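You operate a simulated robot arm through the tools that you are given. There is no shell and no other tool. Be economical: measure what you need, move in short steps, check, and stop when the job is done.

The job below is to be done with a simulated robot arm. You get a single attempt, and the scene is never put back.

Task
Put things in order on the folding table top. At the end: the red rolled socks stands on top of the low green box; the white rolled socks is on the brown coaster; the gold ribbon spool stands on top of the white cotton bud pot; the blue battery pack stands on top of the cream wrapped present; whatever was shut is shut again. Leave all else as you found it, and nothing knocked over.
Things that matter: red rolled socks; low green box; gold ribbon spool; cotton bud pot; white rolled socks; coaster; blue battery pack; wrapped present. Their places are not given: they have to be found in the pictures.

The check looks at the end state, three seconds after you hand in, the way a careful person would. Anything else that was tipped, shoved, dropped, spilled or broken makes it a failure.

Robot
A 7-joint arm with a two-finger parallel gripper, fixed in place. Base frame: the origin is at the foot of the arm, x ahead of it, y to its left, z up; the work surface is at about z = 0.8. Units: m, degrees, N and s.
With the tool pointing down near the work surface it reaches from about 0.24 to 0.68 m from the base axis. Its first joint turns from -66.0 to 66.0 degrees. Payload 2.4 kg.
The tool frame sits at the grasp point between the pads (the TCP): z along the fingers, y along the line on which they close. The tips reach 0.03 m beyond it. The gripper opens to 0.094 m. The fingers are 0.028 m wide and 0.01 m thick; the gripper's body (0.05 by 0.096 m) begins 0.055 m behind the TCP.
Orientation is told as [roll, pitch, yaw] about the base's x, y, z axes, in that order, counted from this pose: with the fingers straight down and closing along the base's y, the tool's x points along the base's -x, its y along +y and its z along -z.

Tools
- The arm moves only by the tool servo_tool. Its argument "commands" is a list of rows, each a list of 7 numbers: the finger opening in m, from 0 to 0.094, then the shift along the base's x, y, z in m, then the turn, a rotation vector about the base's x, y, z in degrees. In form: [[gripper, tx, ty, tz, wx, wy, wz], ...]. A call has 1 to 8 rows; each row is the pose to reach, as a shift and turn from the pose commanded when the call began. A row lasts 0.2 s, in which the tool goes at most 0.05 m and 8.6 degrees; a call with a longer step from one row to the next is refused whole, and so is a gripper value outside its range. Where a pose cannot be reached the arm comes as near as it can. A force on the tool above 40 N (or 10 N above the force at the start of the call, whichever is more), or a blocked arm, ends the call early, and 0.2 s more pass. The fingers move at their own pace (about 0.153 m/s each) and stop on an object; they squeeze with about 22 N. The grip force told is the motor's: it shows also when the fingers shut on nothing. Time passes only in rows, and 0.2 s behind the last, so rows that repeat a pose let the fingers close. It gives the time, the measured TCP pose, the force on the tool (base axes), the opening and the grip force at its end, in the units of the frame above (readings bear some noise).
- Cameras (640 x 400 px; columns grow to the right, rows downward): "scene" is fixed at [0.044, 0.4848, 1.4353]; the picture's right is [-0.68, -0.74, 0.00], its down [-0.49, 0.44, -0.75] and it looks along [0.55, -0.51, -0.66] (base axes); focal length 308 px, centre (320, 200). "wrist" rides on the gripper at [-0.037, 0, -0.058] in the tool frame; the picture's right is [0.00, -1.00, 0.00], its down [0.97, 0.00, -0.24] and it looks along [0.24, 0.00, 0.97] (tool axes); focal length 218 px, centre (320, 200).
- snapshot(camera): a new picture of that camera. The clock stands still meanwhile.
- locate(camera, pixels): there is no depth. For up to 12 entries [column, row, z] of the newest picture of that camera ("zoom" is the newest enlarged one), the place [x, y] in the base frame at which the ray of that pixel passes the height z, good to about 0.002 m. The clock stands still meanwhile.
- close_up(camera, box): a new picture of the part [left, top, right, bottom] of that camera's present view, enlarged. The clock stands still meanwhile.
- hand_in(): hands the job in; it is judged then, once.

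Work in short steps. Measure before you move; look again where a grasp or a placing could have gone wrong, and mend it. You have 80 turns and 38 pictures in all, those below and enlarged ones among them. Open the gripper and draw the arm clear of the work before you hand the job in, unless the task says otherwise; then end with one line.

The tools are called after "Emit:" as name(argument=value, ...) on one line, values as JSON. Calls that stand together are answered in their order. servo_tool: Moves the arm, as the interface text tells. Its arguments: {"type":"object","properties":{"commands":{"type":"array"}},"required":["commands"]} The other tools are called the same way: snapshot (camera) takes a picture; locate (camera, pixels) gives the place at which the rays of pixels pass given heights; close_up (camera, box) takes an enlarged picture of a part of a camera's view; hand_in () hands the job in.

At the start:

```text
time_s: 0.0
position: [0.3176, 0.1157, 1.1945]
orientation: [0.0, 0.0, 0.0]
force: [-1.2, -1.0, -0.3]
opening: 0.0941
gripper_force: 0.0
```

scene: 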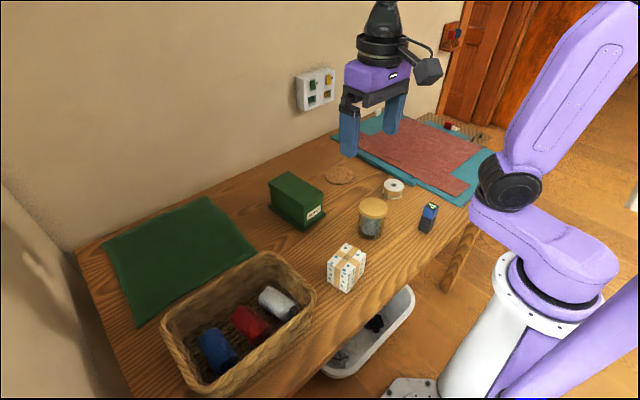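
wrist: 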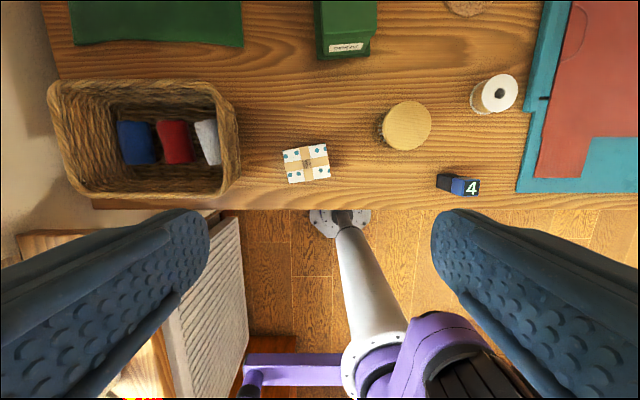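

The pictures show a basket with blue, red and white socks at the left, the present near (347,267), the pot near (373,217), the spool near (393,188), the battery near (428,217) and the green box near (297,200). I'll enlarge these regions.

Emit:
close_up(camera="scene", box=[260, 150, 460, 300])

Emit:
close_up(camera="scene", box=[150, 240, 330, 400])

Emit:
close_up(camera="wrist", box=[260, 0, 560, 210])

```text
2.67 times, centred on (360, 225) of scene
```

zoom: 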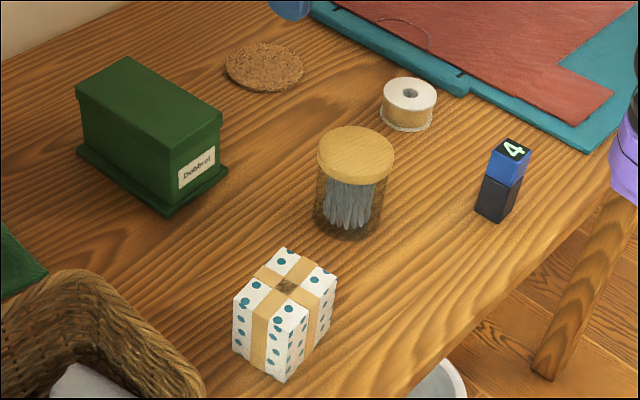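

```text
2.50 times, centred on (240, 320) of scene
```

zoom: 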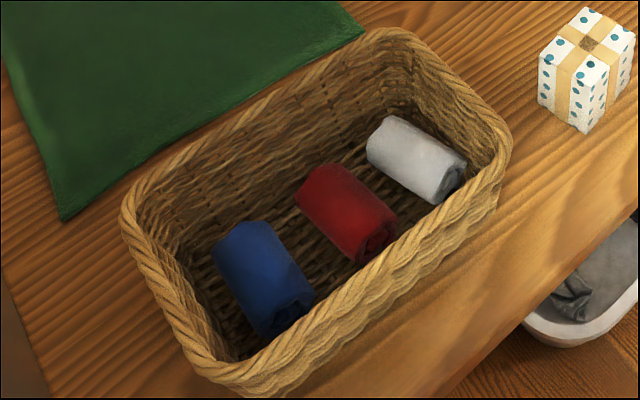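

```text
1.90 times, centred on (410, 105) of wrist
```

zoom: 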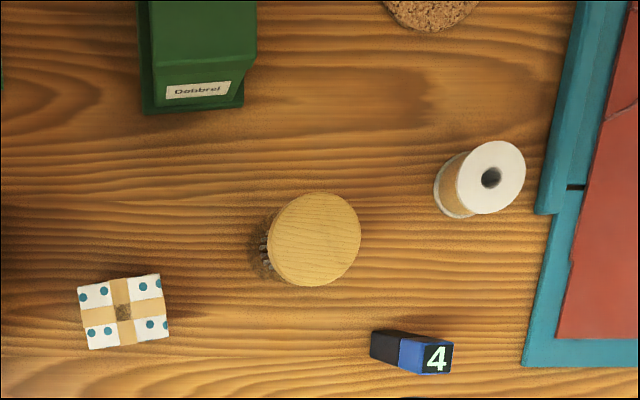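

Measuring bottoms at table height from the scene picture, and the tops from the zoomed wrist picture at a few heights.

Emit:
locate(camera="scene", pixels=[[418.9, 228.4, 0.8], [427.1, 233.2, 0.8], [370.1, 240, 0.8], [391.9, 199.1, 0.8], [346.1, 292.9, 0.8], [327.4, 280.1, 0.8], [363.8, 271.9, 0.8], [302.6, 231, 0.8], [268.5, 207, 0.8], [325.5, 214.5, 0.8], [339.5, 175.3, 0.803], [435, 221, 0.8]])

Emit:
locate(camera="zoom", pixels=[[78, 288, 0.85], [158, 274, 0.85], [169, 335, 0.85], [90, 350, 0.85], [314, 240, 0.9], [314, 240, 0.88], [490, 178, 0.84], [436, 358, 0.87], [370, 356, 0.8], [398, 372, 0.83], [145, 115, 0.8], [243, 106, 0.8]])

```text
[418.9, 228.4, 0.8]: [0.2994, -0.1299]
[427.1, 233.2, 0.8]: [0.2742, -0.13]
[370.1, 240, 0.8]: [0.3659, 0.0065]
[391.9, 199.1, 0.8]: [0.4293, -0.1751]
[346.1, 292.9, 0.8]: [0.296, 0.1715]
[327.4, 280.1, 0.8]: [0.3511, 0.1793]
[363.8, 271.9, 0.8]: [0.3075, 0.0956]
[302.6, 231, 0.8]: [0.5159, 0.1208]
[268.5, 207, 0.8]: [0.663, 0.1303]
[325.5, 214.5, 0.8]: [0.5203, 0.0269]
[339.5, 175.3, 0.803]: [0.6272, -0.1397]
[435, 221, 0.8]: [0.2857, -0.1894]
```

```text
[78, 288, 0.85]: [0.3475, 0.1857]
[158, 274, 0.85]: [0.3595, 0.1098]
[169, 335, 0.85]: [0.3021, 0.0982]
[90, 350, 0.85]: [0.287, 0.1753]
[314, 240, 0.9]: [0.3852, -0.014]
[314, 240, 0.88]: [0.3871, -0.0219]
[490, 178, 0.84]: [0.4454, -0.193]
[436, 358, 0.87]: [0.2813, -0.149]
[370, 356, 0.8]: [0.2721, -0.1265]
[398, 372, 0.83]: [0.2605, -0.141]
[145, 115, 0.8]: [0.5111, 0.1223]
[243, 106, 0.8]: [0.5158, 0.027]
```

Basics are clear: the present is near (0.325,0.14), the pot near (0.387,-0.015), the spool near (0.446,-0.193), the battery near (0.284,-0.147) and the coaster near (0.627,-0.140). I'll move above the basket first to look straight down on the socks.

Emit:
servo_tool(commands=[[0.094, 0.005, 0.04, -0.005, 0, 0, 0], [0.094, 0.01, 0.08, -0.01, 0, 0, 0], [0.094, 0.015, 0.12, -0.015, 0, 0, 0], [0.094, 0.02, 0.16, -0.02, 0, 0, 0], [0.094, 0.025, 0.2, -0.025, 0, 0, 0], [0.094, 0.03, 0.23, -0.03, 0, 0, 0], [0.094, 0.03, 0.25, -0.03, 0, 0, 0], [0.094, 0.03, 0.25, -0.03, 0, 0, 0]])

Emit:
snapshot(camera="wrist")

```text
time_s: 1.8
position: [0.3464, 0.3688, 1.1643]
orientation: [0.0, 0.0, -0.1]
force: [-0.1, 0.5, -0.5]
opening: 0.094
gripper_force: 0.1
```

```text
32 pictures are left
```

wrist: 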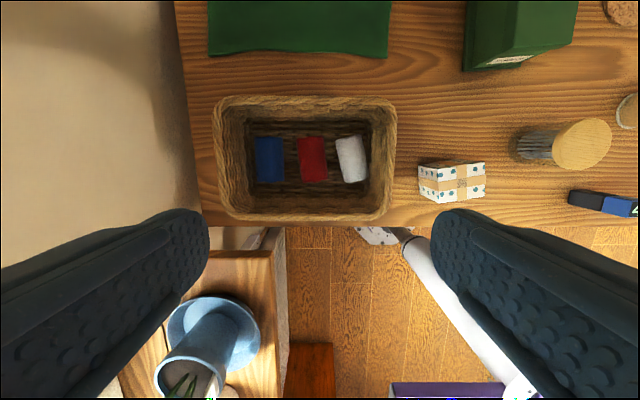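

Now the basket is in full view, with white at about (352,159) and red at (312,159). I'll enlarge it to measure socks and walls.

Emit:
close_up(camera="wrist", box=[200, 85, 408, 215])

```text
3.08 times, centred on (304, 150) of wrist
```

zoom: 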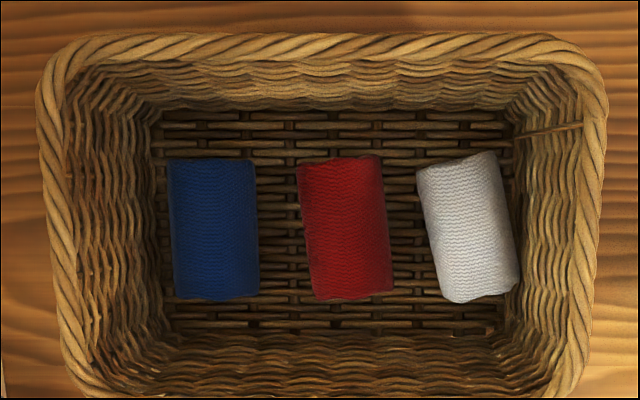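

Measuring sock outlines at z 0.835/0.855 and the wall floor and rim.

Emit:
locate(camera="zoom", pixels=[[418, 170, 0.835], [495, 153, 0.835], [521, 285, 0.835], [455, 303, 0.835], [297, 168, 0.835], [380, 155, 0.835], [393, 290, 0.835], [315, 300, 0.835], [514, 120, 0.806], [580, 60, 0.9], [50, 60, 0.9], [560, 395, 0.9]])

Emit:
locate(camera="scene", pixels=[[287, 303, 0.835], [252, 325, 0.835], [255, 252, 0.9], [314, 289, 0.9], [165, 325, 0.9]])

```text
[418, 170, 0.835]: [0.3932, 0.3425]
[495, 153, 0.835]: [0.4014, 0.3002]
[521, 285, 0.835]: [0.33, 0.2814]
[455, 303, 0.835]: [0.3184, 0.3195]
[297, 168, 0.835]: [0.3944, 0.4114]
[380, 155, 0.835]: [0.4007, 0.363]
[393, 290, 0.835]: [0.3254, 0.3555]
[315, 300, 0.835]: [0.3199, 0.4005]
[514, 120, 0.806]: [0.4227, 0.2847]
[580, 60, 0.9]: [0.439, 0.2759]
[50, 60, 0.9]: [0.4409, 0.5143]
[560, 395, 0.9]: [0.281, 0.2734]
```

```text
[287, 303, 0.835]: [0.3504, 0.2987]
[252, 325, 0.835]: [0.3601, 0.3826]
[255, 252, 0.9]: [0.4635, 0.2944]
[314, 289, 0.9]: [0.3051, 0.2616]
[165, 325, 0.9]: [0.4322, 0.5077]
```

The white sock is about 0.074 x 0.043, centred near (0.361,0.311) and tilted 16°, with only ~5 mm to the right wall. So I'll grip it end-on, closing along its length at yaw ≈106°, and start turning while descending partway.

Emit:
servo_tool(commands=[[0.094, 0.002, -0.008, -0.01, 0, 0, 8.5], [0.094, 0.004, -0.016, -0.02, 0, 0, 17], [0.094, 0.006, -0.024, -0.03, 0, 0, 25.5], [0.094, 0.008, -0.032, -0.04, 0, 0, 34], [0.094, 0.01, -0.04, -0.05, 0, 0, 42.5], [0.094, 0.012, -0.048, -0.06, 0, 0, 51], [0.094, 0.0146, -0.058, -0.07, 0, 0, 59.5], [0.094, 0.0146, -0.058, -0.08, 0, 0, 68]])

Emit:
servo_tool(commands=[[0.094, 0, 0, -0.01, 0, 0, 8], [0.094, 0, 0, -0.02, 0, 0, 16], [0.094, 0, 0, -0.03, 0, 0, 24], [0.094, 0, 0, -0.04, 0, 0, 32], [0.094, 0, 0, -0.05, 0, 0, 37.8], [0.094, 0, 0, -0.05, 0, 0, 37.8]])

Emit:
snapshot(camera="wrist")

```text
time_s: 3.6
position: [0.3628, 0.3087, 1.085]
orientation: [0.0, -0.1, 68.2]
force: [-1.3, -0.2, -0.2]
opening: 0.0939
gripper_force: 0.0
```

```text
time_s: 5.0
position: [0.3627, 0.3109, 1.032]
orientation: [-0.1, 0.0, 105.9]
force: [-0.9, -0.9, -0.3]
opening: 0.0939
gripper_force: 0.1
```

```text
30 pictures are left
```

wrist: 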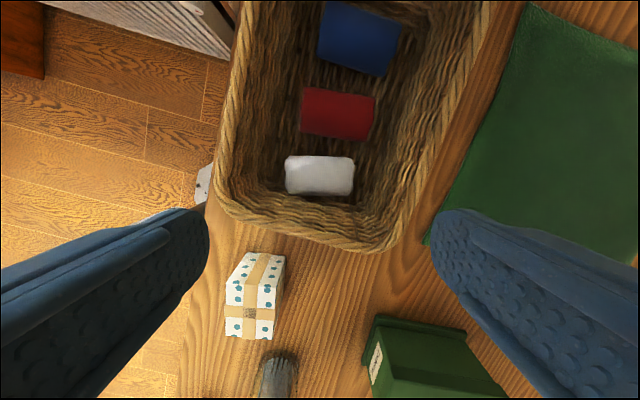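

The yaw is good and the white sock is aligned in the view at (285–354, 156–196). Measuring it at two heights, plus the rim.

Emit:
locate(camera="wrist", pixels=[[286, 176, 0.83], [354, 177, 0.83], [320, 157, 0.845], [320, 195, 0.83], [286, 176, 0.845], [354, 177, 0.845], [320, 218, 0.9], [320, 236, 0.9], [232, 180, 0.88], [385, 215, 0.88], [338, 86, 0.845], [338, 138, 0.83]])

```text
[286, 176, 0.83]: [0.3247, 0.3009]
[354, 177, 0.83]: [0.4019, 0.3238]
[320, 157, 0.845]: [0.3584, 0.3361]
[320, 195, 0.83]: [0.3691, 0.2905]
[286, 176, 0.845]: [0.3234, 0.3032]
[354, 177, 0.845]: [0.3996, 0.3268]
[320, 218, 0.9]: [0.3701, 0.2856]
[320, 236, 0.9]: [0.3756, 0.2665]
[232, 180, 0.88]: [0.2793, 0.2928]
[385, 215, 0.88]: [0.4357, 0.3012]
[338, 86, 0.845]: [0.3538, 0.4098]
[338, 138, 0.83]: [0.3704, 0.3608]
```

The sock centre is about (0.363,0.3125) and 0.078 long, and the rim is about 0.88, so a TCP at 0.846 clears it. I'll descend in steps, then close.

Emit:
servo_tool(commands=[[0.094, 0.0003, 0.001, -0.04, 0, 0, 0], [0.094, 0.0003, 0.0015, -0.08, 0, 0, 0], [0.094, 0.0003, 0.0015, -0.11, 0, 0, 0], [0.094, 0.0003, 0.0015, -0.135, 0, 0, 0], [0.094, 0.0003, 0.0015, -0.15, 0, 0, 0], [0.094, 0.0003, 0.0015, -0.16, 0, 0, 0], [0.094, 0.0003, 0.0015, -0.16, 0, 0, 0]])

Emit:
snapshot(camera="wrist")

```text
time_s: 6.6
position: [0.3635, 0.311, 0.8759]
orientation: [0.0, 0.1, 105.8]
force: [-0.6, 0.1, 0.6]
opening: 0.094
gripper_force: 0.0
```

```text
29 pictures are left
```

wrist: 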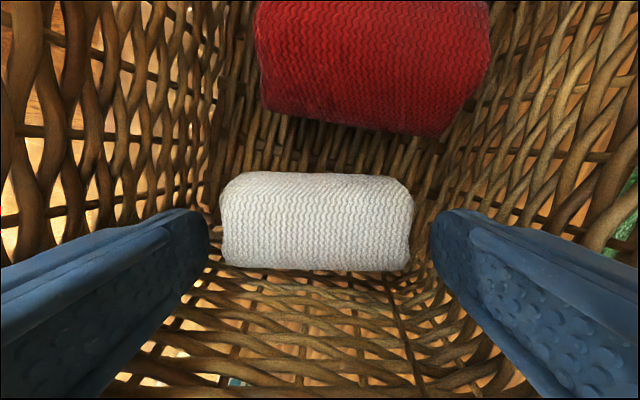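

The sock lies centred between the fingers (cols 220–412 against fingertips at 210–430). I'll go down 0.031 more and close.

Emit:
servo_tool(commands=[[0.094, 0, 0.001, -0.012, 0, 0, 0], [0.094, 0, 0.001, -0.022, 0, 0, 0], [0.094, 0, 0.001, -0.031, 0, 0, 0], [0.07, 0, 0.001, -0.031, 0, 0, 0], [0.05, 0, 0.001, -0.031, 0, 0, 0], [0.05, 0, 0.001, -0.031, 0, 0, 0]])

```text
time_s: 8.0
position: [0.363, 0.3108, 0.8444]
orientation: [0.0, 0.1, 105.8]
force: [-1.9, -1.3, 4.9]
opening: 0.0789
gripper_force: 22.4
```

It's gripped at 0.079 opening with 22 N. Lifting straight up.

Emit:
servo_tool(commands=[[0.05, 0, 0, 0.02, 0, 0, 0], [0.05, 0, 0, 0.05, 0, 0, 0], [0.05, 0, 0, 0.09, 0, 0, 0], [0.05, 0, 0, 0.13, 0, 0, 0], [0.05, 0, 0, 0.17, 0, 0, 0], [0.05, 0, 0, 0.2, 0, 0, 0], [0.05, 0, 0, 0.2, 0, 0, 0]])

Emit:
snapshot(camera="wrist")

```text
time_s: 9.6
position: [0.3631, 0.3123, 1.0418]
orientation: [0.0, -0.1, 105.8]
force: [-0.5, 0.1, -0.3]
opening: 0.0787
gripper_force: 22.3
```

```text
28 pictures are left
```

wrist: 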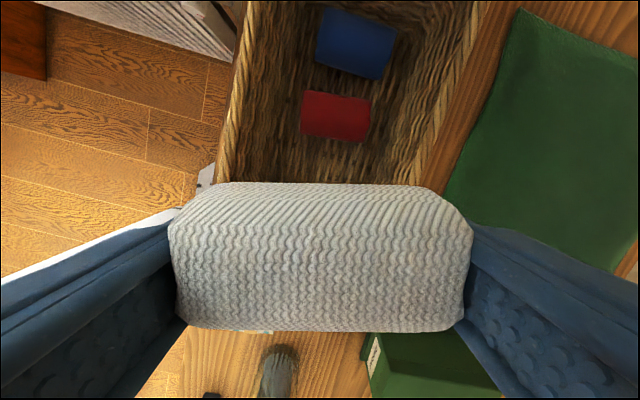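

The sock is held firmly. Carrying it toward the coaster at (0.627,-0.140), turning the wrist partly back, while re-measuring the coaster's edges.

Emit:
servo_tool(commands=[[0.05, 0.02, -0.038, 0, 0, 0, -7], [0.05, 0.04, -0.076, 0, 0, 0, -14], [0.05, 0.06, -0.114, 0, 0, 0, -21], [0.05, 0.08, -0.152, 0, 0, 0, -28], [0.05, 0.1, -0.19, 0, 0, 0, -35], [0.05, 0.12, -0.228, 0, 0, 0, -42], [0.05, 0.14, -0.266, 0, 0, 0, -49], [0.05, 0.16, -0.304, 0, 0, 0, -56]])

Emit:
locate(camera="scene", pixels=[[324.8, 174.8, 0.803], [353.3, 177, 0.803], [339, 166.1, 0.803], [340.5, 184.1, 0.803]])

```text
time_s: 11.4
position: [0.523, 0.0064, 1.0409]
orientation: [-0.1, -0.1, 49.7]
force: [-0.3, 0.6, 0.1]
opening: 0.0784
gripper_force: 21.5
```

```text
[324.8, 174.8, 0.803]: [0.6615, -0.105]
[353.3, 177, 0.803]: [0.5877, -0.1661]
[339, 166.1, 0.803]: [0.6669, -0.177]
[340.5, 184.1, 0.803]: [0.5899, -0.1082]
```

The coaster centre is (0.6265,-0.139) with radius ≈0.05. Moving above it and partway down.

Emit:
servo_tool(commands=[[0.05, 0.026, -0.036, 0, 0, 0, 0], [0.05, 0.052, -0.073, 0, 0, 0, 0], [0.05, 0.078, -0.109, -0.01, 0, 0, 0], [0.05, 0.1035, -0.1455, -0.03, 0, 0, 0], [0.05, 0.1035, -0.1455, -0.07, 0, 0, 0], [0.05, 0.1035, -0.1455, -0.11, 0, 0, 0], [0.05, 0.1035, -0.1455, -0.15, 0, 0, 0], [0.05, 0.1035, -0.1455, -0.15, 0, 0, 0]])

Emit:
snapshot(camera="scene")

```text
time_s: 13.2
position: [0.6274, -0.1371, 0.8938]
orientation: [0.0, 0.1, 49.9]
force: [0.2, 0.3, -0.1]
opening: 0.0786
gripper_force: 21.7
```

```text
27 pictures are left
```

scene: 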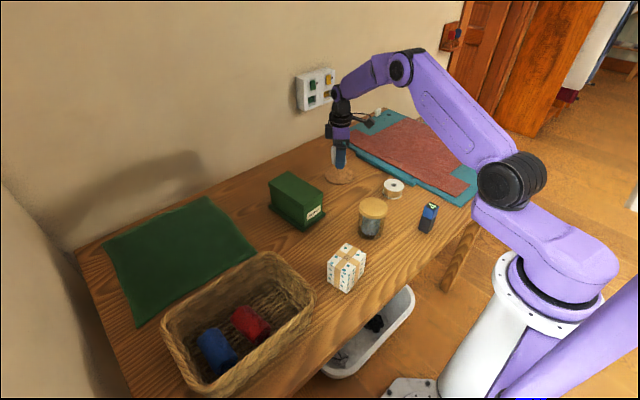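

The gripper is over the coaster. I'll lower gently until the sock touches.

Emit:
servo_tool(commands=[[0.05, -0.001, -0.002, -0.02, 0, 0, 0], [0.05, -0.001, -0.002, -0.035, 0, 0, 0], [0.05, -0.001, -0.002, -0.043, 0, 0, 0], [0.05, -0.001, -0.002, -0.047, 0, 0, 0], [0.05, -0.001, -0.002, -0.047, 0, 0, 0]])

```text
time_s: 14.4
position: [0.6251, -0.1385, 0.8477]
orientation: [0.0, 0.0, 49.8]
force: [-0.1, -0.7, 0.3]
opening: 0.0787
gripper_force: 21.5
```

No contact yet, so I lower a few millimetres more.

Emit:
servo_tool(commands=[[0.05, 0, 0, -0.002, 0, 0, 0], [0.05, 0, 0, -0.004, 0, 0, 0], [0.05, 0, 0, -0.006, 0, 0, 0], [0.05, 0, 0, -0.006, 0, 0, 0]])

```text
time_s: 15.4
position: [0.6249, -0.1385, 0.8415]
orientation: [-0.1, -0.1, 49.7]
force: [-1.8, 0.4, 9.3]
opening: 0.0785
gripper_force: 21.8
```

Contact at 9 N. Releasing and rising.

Emit:
servo_tool(commands=[[0.085, 0, 0, 0.001, 0, 0, 0], [0.094, 0, 0, 0.001, 0, 0, 0], [0.094, 0, 0, 0.001, 0, 0, 0], [0.094, 0, 0, 0.03, 0, 0, 0], [0.094, 0, 0, 0.07, 0, 0, 0], [0.094, 0, 0, 0.11, 0, 0, 0], [0.094, 0, 0, 0.15, 0, 0, 0], [0.094, 0, 0, 0.19, 0, 0, 0]])

Emit:
snapshot(camera="wrist")

```text
time_s: 17.2
position: [0.6229, -0.1401, 1.0322]
orientation: [0.0, -0.1, 49.8]
force: [0.4, -0.9, 0.4]
opening: 0.0941
gripper_force: 0.2
```

```text
26 pictures are left
```

wrist: 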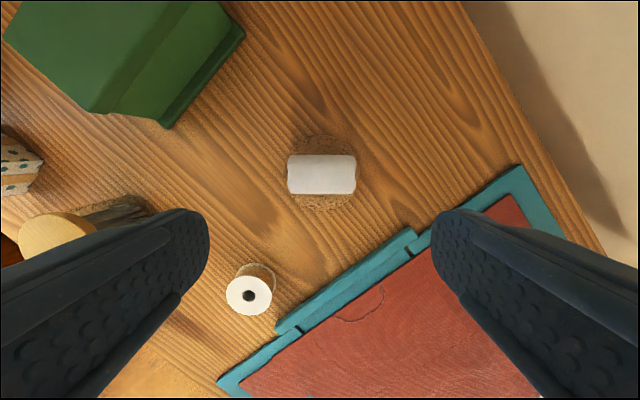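

White is centred on the coaster. Next I go over the green box with yaw ~7° to measure its top.

Emit:
servo_tool(commands=[[0.094, -0.01, 0.035, 0.01, 0, 0, -7], [0.094, -0.02, 0.07, 0.02, 0, 0, -14], [0.094, -0.03, 0.105, 0.03, 0, 0, -21], [0.094, -0.04, 0.14, 0.04, 0, 0, -28], [0.094, -0.05, 0.175, 0.05, 0, 0, -35], [0.094, -0.06, 0.21, 0.06, 0, 0, -43], [0.094, -0.06, 0.22, 0.06, 0, 0, -43]])

Emit:
snapshot(camera="wrist")

```text
time_s: 18.8
position: [0.5656, 0.081, 1.0922]
orientation: [-0.1, 0.0, 6.7]
force: [0.2, 0.4, 0.7]
opening: 0.0941
gripper_force: 0.0
```

```text
25 pictures are left
```

wrist: 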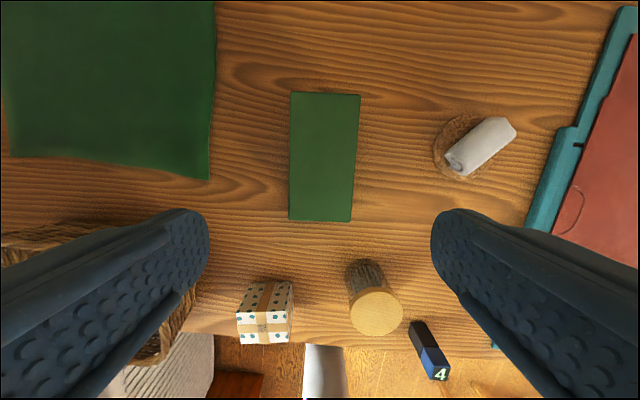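

The box top has corners at (292,92), (360,95), (353,221) and (288,220). I'll compare both cameras to find its height.

Emit:
locate(camera="wrist", pixels=[[292, 92, 0.87], [360, 95, 0.87], [353, 221, 0.87], [288, 220, 0.87], [292, 92, 0.89], [360, 95, 0.89], [353, 221, 0.89], [288, 220, 0.89]])

Emit:
locate(camera="scene", pixels=[[287.6, 171.4, 0.87], [323.3, 192, 0.87], [304, 206, 0.87], [268.5, 184.5, 0.87], [287.6, 171.4, 0.89], [323.3, 192, 0.89], [304, 206, 0.89], [268.5, 184.5, 0.89]])

```text
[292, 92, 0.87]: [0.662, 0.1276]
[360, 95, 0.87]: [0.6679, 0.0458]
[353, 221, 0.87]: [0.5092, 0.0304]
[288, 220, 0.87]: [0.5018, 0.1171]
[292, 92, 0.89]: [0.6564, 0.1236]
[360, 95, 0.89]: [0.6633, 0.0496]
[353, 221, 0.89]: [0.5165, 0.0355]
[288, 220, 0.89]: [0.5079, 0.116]
```

```text
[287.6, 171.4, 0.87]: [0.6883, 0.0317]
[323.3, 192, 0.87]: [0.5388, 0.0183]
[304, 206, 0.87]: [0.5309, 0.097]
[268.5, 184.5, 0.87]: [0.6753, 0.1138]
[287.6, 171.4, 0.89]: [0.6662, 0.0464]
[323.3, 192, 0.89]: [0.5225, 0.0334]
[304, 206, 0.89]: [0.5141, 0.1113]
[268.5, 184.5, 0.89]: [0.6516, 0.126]
```

The box top is at z≈0.892, centred at (0.585,0.081) and tilted ~4°. Now to the red sock near (0.360,0.383).

Emit:
servo_tool(commands=[[0.094, -0.025, 0.038, 0, 0, 0, 0], [0.094, -0.05, 0.076, 0, 0, 0, 0], [0.094, -0.076, 0.114, 0, 0, 0, 0], [0.094, -0.102, 0.152, 0, 0, 0, 0], [0.094, -0.128, 0.19, 0, 0, 0, 0], [0.094, -0.154, 0.228, 0, 0, 0, 0], [0.094, -0.18, 0.266, 0, 0, 0, 0], [0.094, -0.2056, 0.3015, 0, 0, 0, 0]])

Emit:
servo_tool(commands=[[0.094, 0, 0, -0.04, 0, 0, 0], [0.094, 0, 0, -0.08, 0, 0, 0], [0.094, 0, 0, -0.12, 0, 0, 0], [0.094, 0, 0, -0.12, 0, 0, 0]])

Emit:
snapshot(camera="wrist")

```text
time_s: 20.6
position: [0.3602, 0.3805, 1.0888]
orientation: [0.0, 0.0, 6.7]
force: [-0.2, 0.5, 0.6]
opening: 0.0939
gripper_force: 0.2
```

```text
time_s: 21.6
position: [0.3591, 0.3808, 0.9719]
orientation: [0.0, -0.1, 6.8]
force: [0.3, -0.4, 0.2]
opening: 0.094
gripper_force: 0.1
```

```text
24 pictures are left
```

wrist: 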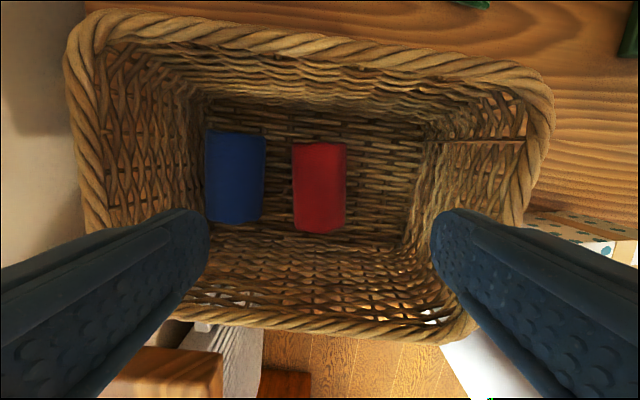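

Red is at cols 292–346, rows 142–234, and the blue edge is at col 265. Measuring them.

Emit:
locate(camera="wrist", pixels=[[292, 187, 0.83], [346, 187, 0.83], [320, 142, 0.845], [320, 233, 0.825], [265, 187, 0.83], [293, 150, 0.83], [293, 225, 0.83]])

```text
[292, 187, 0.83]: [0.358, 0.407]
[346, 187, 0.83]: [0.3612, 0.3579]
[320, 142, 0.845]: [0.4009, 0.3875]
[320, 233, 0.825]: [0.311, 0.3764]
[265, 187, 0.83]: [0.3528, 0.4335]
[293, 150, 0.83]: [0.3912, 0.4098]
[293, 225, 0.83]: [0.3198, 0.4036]
```

Red centre is (0.360,0.382) and about 0.049 wide; blue's edge is at y≈0.433. I'll use a 0.066 opening and descend to z≈0.845, then close.

Emit:
servo_tool(commands=[[0.066, 0.001, 0.001, -0.02, 0, 0, 0], [0.066, 0.001, 0.001, -0.05, 0, 0, 0], [0.066, 0.001, 0.001, -0.08, 0, 0, 0], [0.066, 0.001, 0.001, -0.105, 0, 0, 0], [0.066, 0.001, 0.001, -0.127, 0, 0, 0], [0.066, 0.001, 0.001, -0.127, 0, 0, 0]])

Emit:
servo_tool(commands=[[0.04, 0, 0, 0, 0, 0, 0], [0.02, 0, 0, 0, 0, 0, 0], [0.02, 0, 0, 0, 0, 0, 0], [0.02, 0, 0, 0, 0, 0, 0]])

```text
time_s: 23.0
position: [0.3625, 0.3834, 0.8448]
orientation: [0.1, 0.0, 6.8]
force: [-0.1, 0.1, -0.3]
opening: 0.066
gripper_force: 0.1
```

```text
time_s: 24.0
position: [0.3611, 0.3825, 0.845]
orientation: [0.0, 0.0, 6.8]
force: [-0.6, 0.0, 1.3]
opening: 0.0571
gripper_force: 22.3
```

Gripped at 0.057. Lifting.

Emit:
servo_tool(commands=[[0.02, 0, 0, 0.02, 0, 0, 0], [0.02, 0, 0, 0.05, 0, 0, 0], [0.02, 0, 0, 0.09, 0, 0, 0], [0.02, 0, 0, 0.13, 0, 0, 0], [0.02, 0, 0, 0.17, 0, 0, 0], [0.02, 0, 0, 0.2, 0, 0, 0], [0.02, 0, 0, 0.2, 0, 0, 0]])

Emit:
snapshot(camera="wrist")

```text
time_s: 25.6
position: [0.3619, 0.384, 1.043]
orientation: [-0.1, -0.1, 6.8]
force: [-0.2, 0.0, -1.1]
opening: 0.0572
gripper_force: 22.0
```

```text
23 pictures are left
```

wrist: 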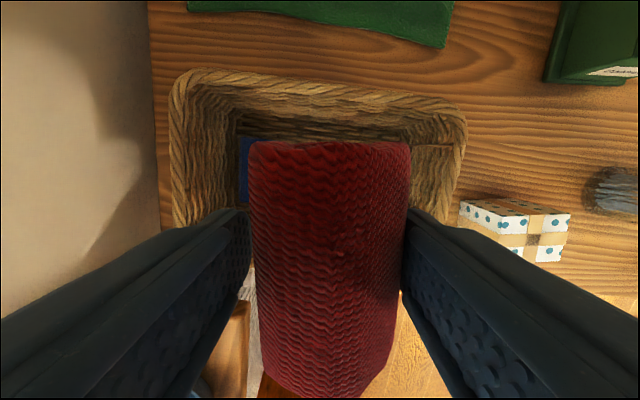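

Held well. Carrying to above the box centre (0.585,0.081), then lowering to 0.95.

Emit:
servo_tool(commands=[[0.02, 0.028, -0.038, 0, 0, 0, 0], [0.02, 0.056, -0.076, 0, 0, 0, 0], [0.02, 0.084, -0.114, 0, 0, 0, 0], [0.02, 0.112, -0.152, 0, 0, 0, -1], [0.02, 0.14, -0.19, 0, 0, 0, -2], [0.02, 0.168, -0.228, 0, 0, 0, -2.5], [0.02, 0.196, -0.266, 0, 0, 0, -2.5], [0.02, 0.2235, -0.303, 0, 0, 0, -2.5]])

Emit:
servo_tool(commands=[[0.02, 0, 0, -0.02, 0, 0, 0], [0.02, 0, 0, -0.05, 0, 0, 0], [0.02, 0, 0, -0.08, 0, 0, 0], [0.02, 0, 0, -0.092, 0, 0, 0], [0.02, 0, 0, -0.092, 0, 0, 0]])

Emit:
close_up(camera="scene", box=[230, 110, 390, 240])

```text
time_s: 27.4
position: [0.5833, 0.0789, 1.0447]
orientation: [-0.1, -0.1, 4.3]
force: [-0.1, -0.5, 0.0]
opening: 0.0571
gripper_force: 21.8
```

```text
time_s: 28.6
position: [0.5838, 0.0781, 0.9523]
orientation: [0.0, 0.0, 4.3]
force: [-0.6, -0.3, -0.3]
opening: 0.0568
gripper_force: 21.9
```

```text
3.08 times, centred on (310, 175) of scene
```

zoom: 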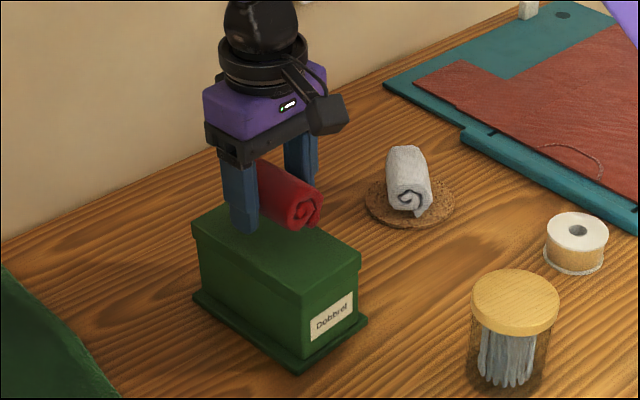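

The sock is above the box lid. Lowering slowly until contact.

Emit:
servo_tool(commands=[[0.02, 0.001, 0.002, -0.008, 0, 0, 0], [0.02, 0.001, 0.002, -0.014, 0, 0, 0], [0.02, 0.001, 0.002, -0.017, 0, 0, 0], [0.02, 0.001, 0.002, -0.017, 0, 0, 0]])

```text
time_s: 29.6
position: [0.5847, 0.082, 0.9351]
orientation: [0.0, 0.0, 4.3]
force: [-0.3, -0.3, -0.2]
opening: 0.0567
gripper_force: 22.3
```

Still free; continuing a few mm more.

Emit:
servo_tool(commands=[[0.02, 0, 0, -0.002, 0, 0, 0], [0.02, 0, 0, -0.004, 0, 0, 0], [0.02, 0, 0, -0.006, 0, 0, 0], [0.02, 0, 0, -0.006, 0, 0, 0]])

```text
time_s: 30.6
position: [0.5855, 0.0822, 0.9303]
orientation: [0.0, -0.3, 4.3]
force: [-9.4, -3.4, 35.9]
opening: 0.0571
gripper_force: 22.3
```

Firm contact (36 N). I ease back up 1.5 mm, release and rise.

Emit:
servo_tool(commands=[[0.02, 0, 0, 0.0015, 0, 0, 0], [0.065, 0, 0, 0.002, 0, 0, 0], [0.08, 0, 0, 0.002, 0, 0, 0], [0.08, 0, 0, 0.002, 0, 0, 0], [0.08, 0, 0, 0.03, 0, 0, 0], [0.08, 0, 0, 0.07, 0, 0, 0], [0.08, 0, 0, 0.11, 0, 0, 0], [0.08, 0, 0, 0.14, 0, 0, 0]])

Emit:
close_up(camera="scene", box=[230, 110, 390, 240])

```text
time_s: 32.4
position: [0.5852, 0.0821, 1.0685]
orientation: [0.0, 0.0, 4.3]
force: [-0.6, -0.3, -0.6]
opening: 0.0802
gripper_force: 0.0
```

```text
3.08 times, centred on (310, 175) of scene
```

zoom: 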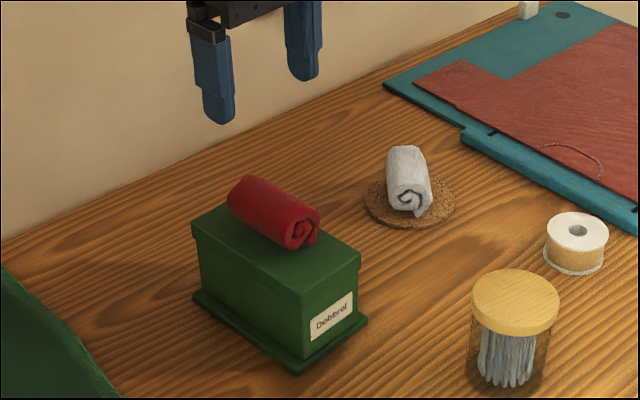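

Red rests on the box. Next I go above the gold spool near (0.446,-0.193).

Emit:
servo_tool(commands=[[0.08, -0.02, -0.039, 0, 0, 0, -1], [0.08, -0.04, -0.079, 0, 0, 0, -2], [0.08, -0.06, -0.118, 0, 0, 0, -3], [0.08, -0.08, -0.157, 0, 0, 0, -4.3], [0.08, -0.1, -0.197, -0.01, 0, 0, -4.3], [0.08, -0.12, -0.236, -0.03, 0, 0, -4.3], [0.08, -0.139, -0.275, -0.05, 0, 0, -4.3], [0.08, -0.139, -0.275, -0.08, 0, 0, -4.3]])

Emit:
snapshot(camera="wrist")

```text
time_s: 34.2
position: [0.4477, -0.194, 0.9883]
orientation: [0.0, 0.0, 0.1]
force: [0.6, -0.8, 0.1]
opening: 0.0798
gripper_force: 0.0
```

```text
20 pictures are left
```

wrist: 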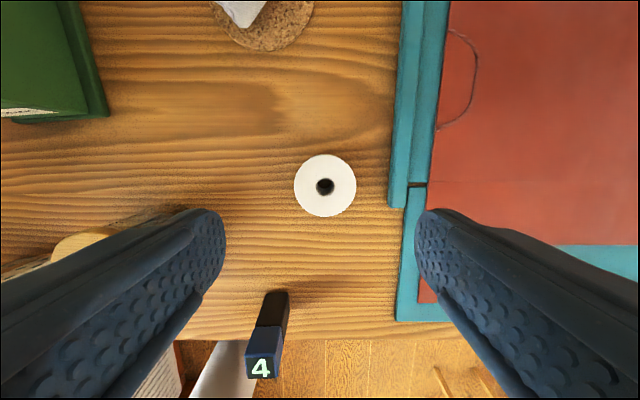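

Spool circle spans (294–356, 155–217) with its hub at (325,186). Measuring it and the mat edge.

Emit:
locate(camera="wrist", pixels=[[294, 186, 0.84], [356, 186, 0.84], [325, 155, 0.84], [325, 217, 0.84], [388, 190, 0.81], [292, 186, 0.86], [260, 368, 0.88], [247, 360, 0.88], [281, 360, 0.88]])

Emit:
close_up(camera="scene", box=[350, 160, 450, 250])

```text
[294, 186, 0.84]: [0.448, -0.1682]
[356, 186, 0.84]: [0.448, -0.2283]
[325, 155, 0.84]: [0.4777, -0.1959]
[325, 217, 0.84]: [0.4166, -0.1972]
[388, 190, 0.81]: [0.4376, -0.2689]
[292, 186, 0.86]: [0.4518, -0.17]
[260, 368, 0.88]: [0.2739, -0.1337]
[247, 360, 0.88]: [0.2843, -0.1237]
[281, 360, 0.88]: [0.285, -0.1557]
```

```text
4.44 times, centred on (400, 205) of scene
```

zoom: 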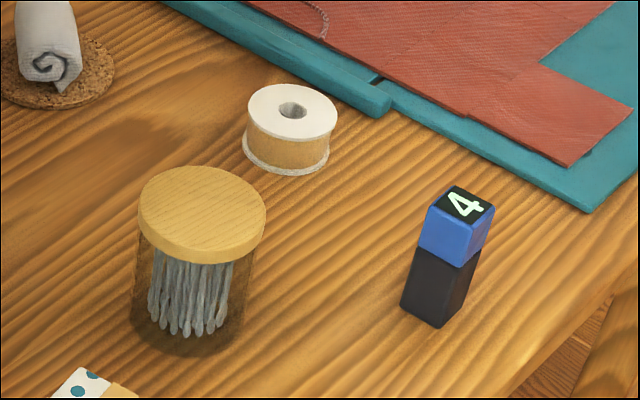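

Cross-checking spool and pot lid heights in the scene zoom.

Emit:
locate(camera="zoom", pixels=[[292, 110, 0.84], [292, 110, 0.85], [248, 108, 0.845], [337, 116, 0.845], [202, 213, 0.89], [202, 213, 0.9], [138, 206, 0.895], [266, 218, 0.895], [202, 166, 0.9], [202, 262, 0.89], [401, 308, 0.8], [439, 329, 0.8]])

Emit:
locate(camera="wrist", pixels=[[325, 186, 0.84], [325, 186, 0.85]])

```text
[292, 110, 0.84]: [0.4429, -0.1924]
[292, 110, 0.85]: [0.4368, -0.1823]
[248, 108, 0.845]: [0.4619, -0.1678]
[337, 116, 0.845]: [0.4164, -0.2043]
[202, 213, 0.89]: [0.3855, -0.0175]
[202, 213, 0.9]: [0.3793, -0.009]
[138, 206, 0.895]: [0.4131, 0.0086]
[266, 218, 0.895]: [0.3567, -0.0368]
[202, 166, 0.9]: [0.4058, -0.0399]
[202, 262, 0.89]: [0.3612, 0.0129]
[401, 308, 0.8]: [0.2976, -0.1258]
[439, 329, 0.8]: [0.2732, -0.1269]
```

```text
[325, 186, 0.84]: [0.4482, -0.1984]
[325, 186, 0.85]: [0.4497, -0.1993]
```

Spool: hub at (0.447,-0.198), top ≈0.835, diameter ≈0.06. Pot lid: centre (0.386,-0.018), top ≈0.891. Descending onto the spool with 0.08 opening.

Emit:
servo_tool(commands=[[0.08, -0.0005, -0.004, -0.03, 0, 0, 0], [0.08, -0.0005, -0.004, -0.07, 0, 0, 0], [0.08, -0.0005, -0.004, -0.105, 0, 0, 0], [0.08, -0.0005, -0.004, -0.13, 0, 0, 0], [0.08, -0.0005, -0.004, -0.145, 0, 0, 0], [0.08, -0.0005, -0.004, -0.151, 0, 0, 0], [0.08, -0.0005, -0.004, -0.151, 0, 0, 0]])

Emit:
servo_tool(commands=[[0.06, 0, 0, 0, 0, 0, 0], [0.03, 0, 0, 0, 0, 0, 0], [0.03, 0, 0, 0, 0, 0, 0], [0.03, 0, 0, 0, 0, 0, 0]])

```text
time_s: 35.8
position: [0.447, -0.1983, 0.8375]
orientation: [0.1, -0.1, -0.1]
force: [-0.4, 0.6, 0.2]
opening: 0.08
gripper_force: 0.0
```

```text
time_s: 36.8
position: [0.4476, -0.1984, 0.8378]
orientation: [-0.1, -0.1, -0.1]
force: [4.6, 0.3, 12.3]
opening: 0.0561
gripper_force: 21.7
```

Gripped at 0.056. Lifting.

Emit:
servo_tool(commands=[[0.03, 0, 0, 0.01, 0, 0, 0], [0.03, 0, 0, 0.04, 0, 0, 0], [0.03, 0, 0, 0.08, 0, 0, 0], [0.03, 0, 0, 0.12, 0, 0, 0], [0.03, 0, 0, 0.15, 0, 0, 0], [0.03, 0, 0, 0.15, 0, 0, 0]])

Emit:
snapshot(camera="wrist")

Emit:
close_up(camera="scene", box=[340, 100, 460, 220])

```text
time_s: 38.2
position: [0.4446, -0.1961, 0.9852]
orientation: [0.0, 0.0, 0.0]
force: [-0.4, 0.1, -0.9]
opening: 0.0552
gripper_force: 21.9
```

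```text
18 pictures are left
```

wrist: 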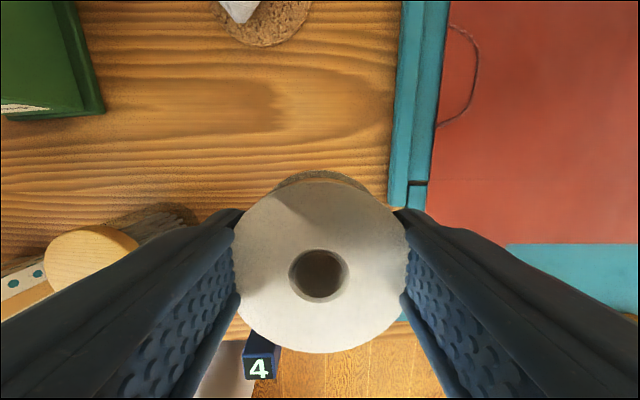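

```text
3.33 times, centred on (400, 160) of scene
```

zoom: 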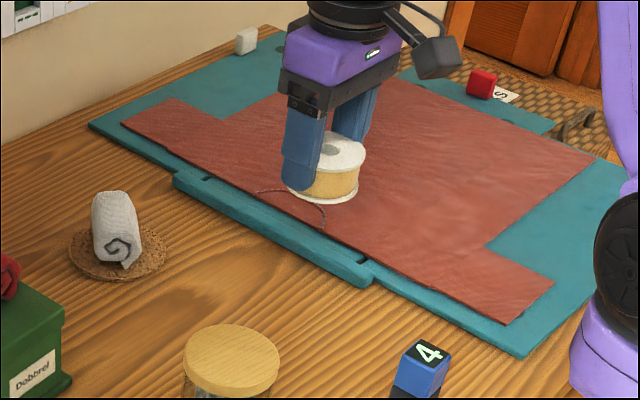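

The spool is level and centred in the grip. Carrying it over the pot lid (0.386,-0.018).

Emit:
servo_tool(commands=[[0.03, -0.01, 0.03, 0.01, 0, 0, 0], [0.03, -0.022, 0.065, 0.01, 0, 0, 0], [0.03, -0.034, 0.1, 0.01, 0, 0, 0], [0.03, -0.046, 0.135, 0.01, 0, 0, 0], [0.03, -0.056, 0.165, 0.005, 0, 0, 0], [0.03, -0.06, 0.18, -0.015, 0, 0, 0], [0.03, -0.06, 0.18, -0.03, 0, 0, 0], [0.03, -0.06, 0.18, -0.03, 0, 0, 0]])

Emit:
snapshot(camera="wrist")

Emit:
close_up(camera="scene", box=[320, 140, 440, 260])

```text
time_s: 40.0
position: [0.3867, -0.0153, 0.9585]
orientation: [-0.1, 0.0, 0.0]
force: [-0.5, 0.3, -0.4]
opening: 0.0542
gripper_force: 21.9
```

```text
16 pictures are left
```

wrist: 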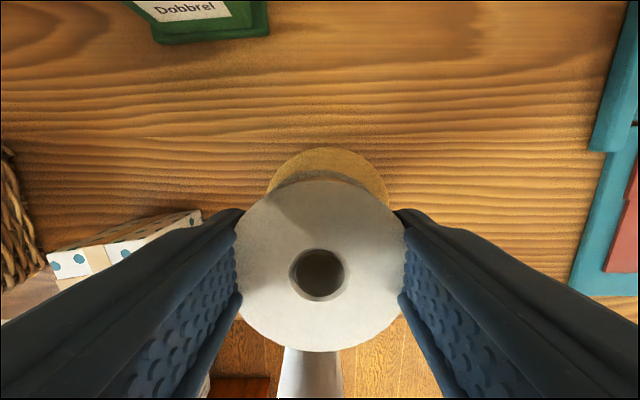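

```text
3.33 times, centred on (380, 200) of scene
```

zoom: 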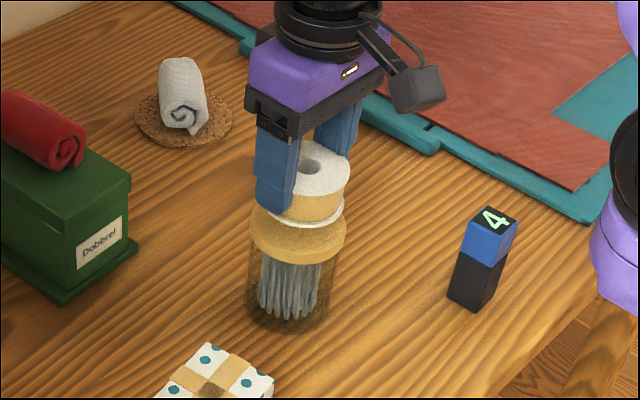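

In the wrist view the lid arc (267–388, top row 148) is slightly right of the spool hub (320). Measuring the lid exactly.

Emit:
locate(camera="wrist", pixels=[[327, 147, 0.891], [267, 192, 0.891], [388, 198, 0.891], [288, 159, 0.891], [368, 161, 0.891]])

```text
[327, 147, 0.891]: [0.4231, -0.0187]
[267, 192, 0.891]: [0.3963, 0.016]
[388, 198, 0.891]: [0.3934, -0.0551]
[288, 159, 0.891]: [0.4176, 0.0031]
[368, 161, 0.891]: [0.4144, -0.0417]
```

Lid centre ≈ (0.387,-0.0193). Correcting -4 mm in y and lowering.

Emit:
servo_tool(commands=[[0.03, 0, -0.004, -0.01, 0, 0, 0], [0.03, 0, -0.004, -0.02, 0, 0, 0], [0.03, 0, -0.004, -0.025, 0, 0, 0], [0.03, 0, -0.004, -0.025, 0, 0, 0]])

```text
time_s: 41.0
position: [0.3856, -0.0199, 0.934]
orientation: [0.0, -0.1, 0.0]
force: [-2.7, 0.2, 19.4]
opening: 0.0533
gripper_force: 22.1
```

Contact at 19 N, a bit earlier than expected. I'll look before releasing.

Emit:
close_up(camera="scene", box=[340, 160, 420, 250])

```text
4.44 times, centred on (380, 205) of scene
```

zoom: 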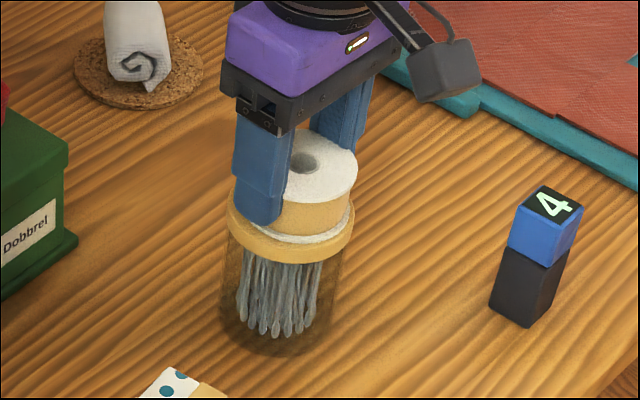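

It sits flat on the lid, so I ease up 0.5 mm, open to 0.08 and rise.

Emit:
servo_tool(commands=[[0.03, 0, 0, 0.0005, 0, 0, 0], [0.06, 0, 0, 0.0005, 0, 0, 0], [0.08, 0, 0, 0.0005, 0, 0, 0], [0.08, 0, 0, 0.0005, 0, 0, 0], [0.08, 0, 0, 0.02, 0, 0, 0], [0.08, 0, 0, 0.06, 0, 0, 0], [0.08, 0, 0, 0.1, 0, 0, 0]])

Emit:
snapshot(camera="wrist")

Emit:
close_up(camera="scene", box=[320, 160, 440, 300])

```text
time_s: 42.6
position: [0.3848, -0.0209, 1.0339]
orientation: [0.0, 0.1, 0.0]
force: [0.6, 0.5, -0.7]
opening: 0.0801
gripper_force: 0.1
```

```text
13 pictures are left
```

wrist: 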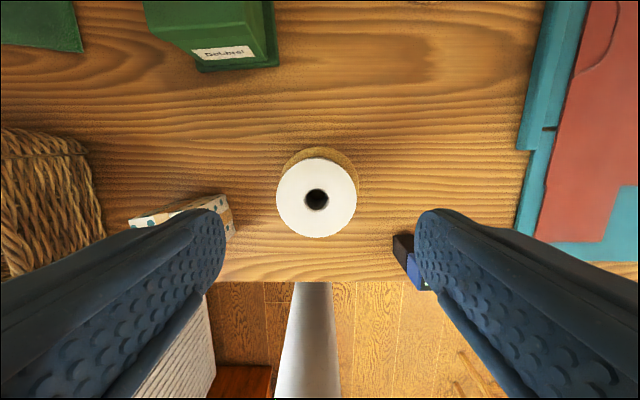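

```text
2.86 times, centred on (380, 230) of scene
```

zoom: 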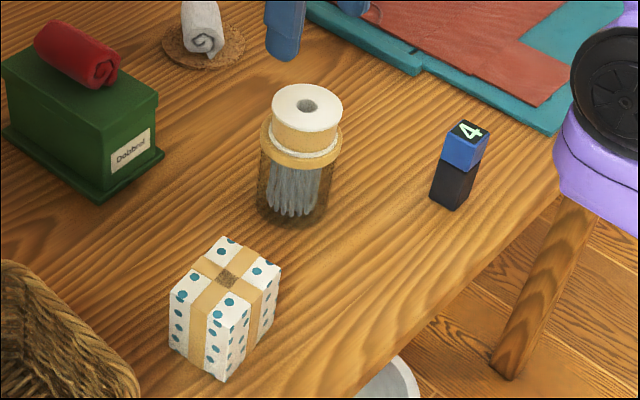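

The spool is seated on the pot. Next I move above the battery pack near (0.284,-0.145).

Emit:
servo_tool(commands=[[0.08, -0.025, -0.03, 0, 0, 0, 0], [0.08, -0.05, -0.061, 0, 0, 0, 0], [0.08, -0.075, -0.092, 0, 0, 0, 0], [0.08, -0.1, -0.122, -0.01, 0, 0, 0], [0.06, -0.1, -0.122, -0.03, 0, 0, 0], [0.06, -0.1, -0.122, -0.03, 0, 0, 0]])

Emit:
snapshot(camera="wrist")

```text
time_s: 44.0
position: [0.2852, -0.1426, 1.0017]
orientation: [0.0, 0.1, 0.0]
force: [-0.9, -0.3, 1.1]
opening: 0.06
gripper_force: 0.0
```

```text
11 pictures are left
```

wrist: 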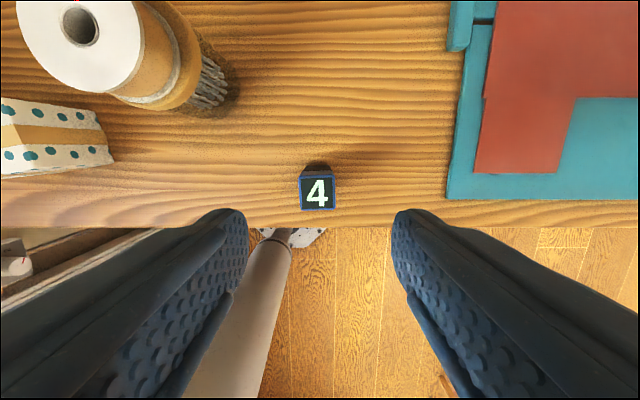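

Battery top spans (299–336, 175–211) with its centre at (318,193). Measuring its height using both views, together with the present's top corners.

Emit:
locate(camera="wrist", pixels=[[318, 193, 0.86], [318, 193, 0.88], [299, 177, 0.87], [335, 175, 0.87], [336, 210, 0.87], [301, 212, 0.87]])

Emit:
locate(camera="zoom", pixels=[[468, 132, 0.86], [468, 132, 0.88], [223, 236, 0.86], [281, 265, 0.86], [229, 326, 0.86], [169, 290, 0.86]])

```text
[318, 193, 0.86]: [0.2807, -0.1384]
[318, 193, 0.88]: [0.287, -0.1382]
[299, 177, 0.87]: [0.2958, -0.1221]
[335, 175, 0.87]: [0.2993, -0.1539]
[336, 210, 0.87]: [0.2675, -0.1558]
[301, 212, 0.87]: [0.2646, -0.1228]
```

```text
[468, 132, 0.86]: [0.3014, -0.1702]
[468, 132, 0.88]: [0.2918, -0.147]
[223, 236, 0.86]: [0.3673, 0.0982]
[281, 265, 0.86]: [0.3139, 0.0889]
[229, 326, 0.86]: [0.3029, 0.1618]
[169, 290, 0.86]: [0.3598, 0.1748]
```

The battery is about 0.029 square, top ≈0.887, centre (0.288,-0.138). I'll descend to TCP 0.85 with 0.06 opening, spanning both halves, and close.

Emit:
servo_tool(commands=[[0.06, 0.003, 0.004, -0.02, 0, 0, 2], [0.06, 0.003, 0.004, -0.05, 0, 0, 2], [0.06, 0.003, 0.004, -0.08, 0, 0, 2], [0.06, 0.003, 0.004, -0.11, 0, 0, 2], [0.06, 0.003, 0.004, -0.135, 0, 0, 2], [0.06, 0.003, 0.004, -0.15, 0, 0, 2], [0.06, 0.003, 0.004, -0.15, 0, 0, 2]])

Emit:
snapshot(camera="wrist")

```text
time_s: 45.6
position: [0.2887, -0.1387, 0.8521]
orientation: [0.1, 0.0, 2.0]
force: [0.4, 0.5, -0.9]
opening: 0.0602
gripper_force: 0.1
```

```text
10 pictures are left
```

wrist: 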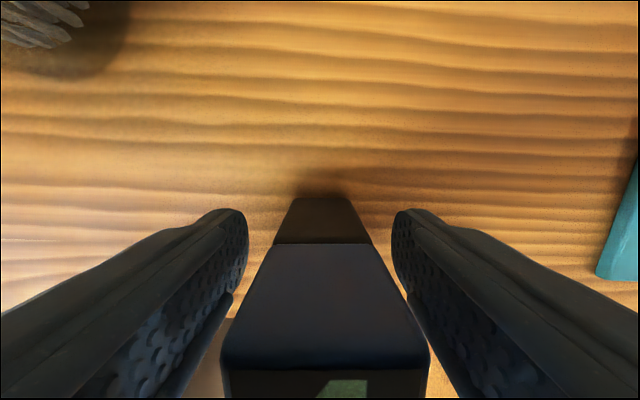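

The battery is centred between the fingers (cols 275–370 at mid-height). Closing, then lifting.

Emit:
servo_tool(commands=[[0.04, 0, 0, 0, 0, 0, 0], [0.01, 0, 0, 0, 0, 0, 0], [0.01, 0, 0, 0, 0, 0, 0], [0.01, 0, 0, 0, 0, 0, 0]])

Emit:
servo_tool(commands=[[0.01, 0, 0, 0.01, 0, 0, 0], [0.01, 0, 0, 0.04, 0, 0, 0], [0.01, 0, 0, 0.08, 0, 0, 0], [0.01, 0, 0, 0.12, 0, 0, 0], [0.01, 0, 0, 0.16, 0, 0, 0], [0.01, 0, 0, 0.19, 0, 0, 0], [0.01, 0, 0, 0.19, 0, 0, 0]])

Emit:
snapshot(camera="scene")

```text
time_s: 46.6
position: [0.2879, -0.1392, 0.853]
orientation: [0.0, 0.0, 2.0]
force: [-0.6, 0.8, 0.8]
opening: 0.0338
gripper_force: 21.9
```

```text
time_s: 48.2
position: [0.2884, -0.14, 1.0418]
orientation: [-0.1, 0.0, 2.0]
force: [0.2, 0.0, -0.8]
opening: 0.034
gripper_force: 21.5
```

```text
9 pictures are left
```

scene: 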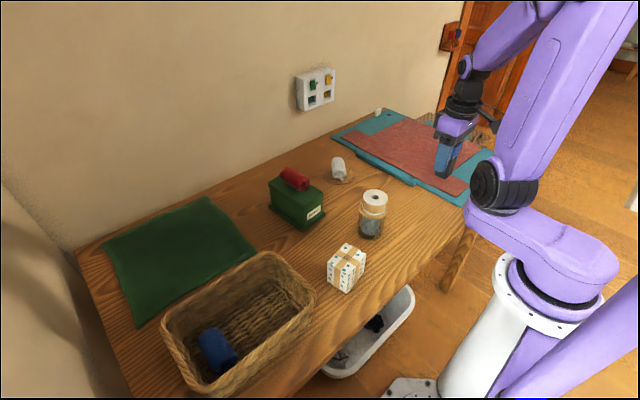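

The battery is lifted whole. Carrying it over the present (≈0.327,0.141) with yaw ~9°.

Emit:
servo_tool(commands=[[0.01, 0.005, 0.035, 0, 0, 0, 1], [0.01, 0.01, 0.07, 0, 0, 0, 2], [0.01, 0.015, 0.105, 0, 0, 0, 3], [0.01, 0.02, 0.14, 0, 0, 0, 4], [0.01, 0.025, 0.175, 0, 0, 0, 5], [0.01, 0.03, 0.21, 0, 0, 0, 6], [0.01, 0.035, 0.245, 0, 0, 0, 7], [0.01, 0.039, 0.28, 0, 0, 0, 7]])

Emit:
servo_tool(commands=[[0.01, 0, 0, -0.02, 0, 0, 0], [0.01, 0, 0, -0.05, 0, 0, 0], [0.01, 0, 0, -0.07, 0, 0, 0], [0.01, 0, 0, -0.07, 0, 0, 0]])

Emit:
snapshot(camera="wrist")

Emit:
close_up(camera="scene", box=[290, 170, 410, 310])

```text
time_s: 50.0
position: [0.3279, 0.141, 1.0426]
orientation: [-0.1, 0.0, 9.1]
force: [1.2, 0.8, -1.1]
opening: 0.0341
gripper_force: 22.4
```

```text
time_s: 51.0
position: [0.3264, 0.1414, 0.9715]
orientation: [0.0, 0.1, 9.0]
force: [0.5, 0.1, -1.0]
opening: 0.0341
gripper_force: 22.1
```

```text
8 pictures are left
```

wrist: 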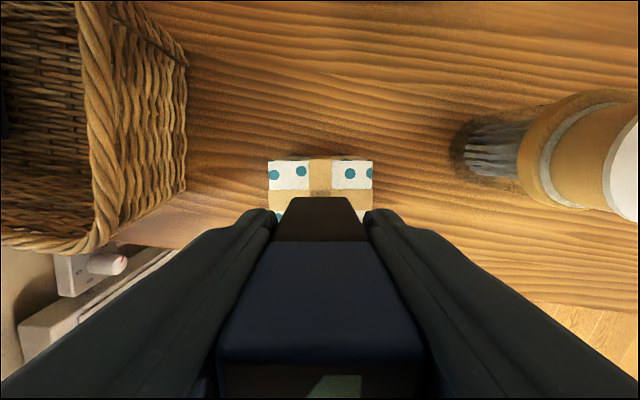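

```text
2.86 times, centred on (350, 240) of scene
```

zoom: 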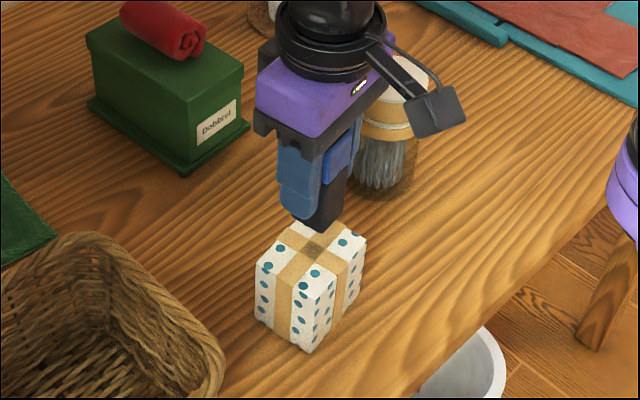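

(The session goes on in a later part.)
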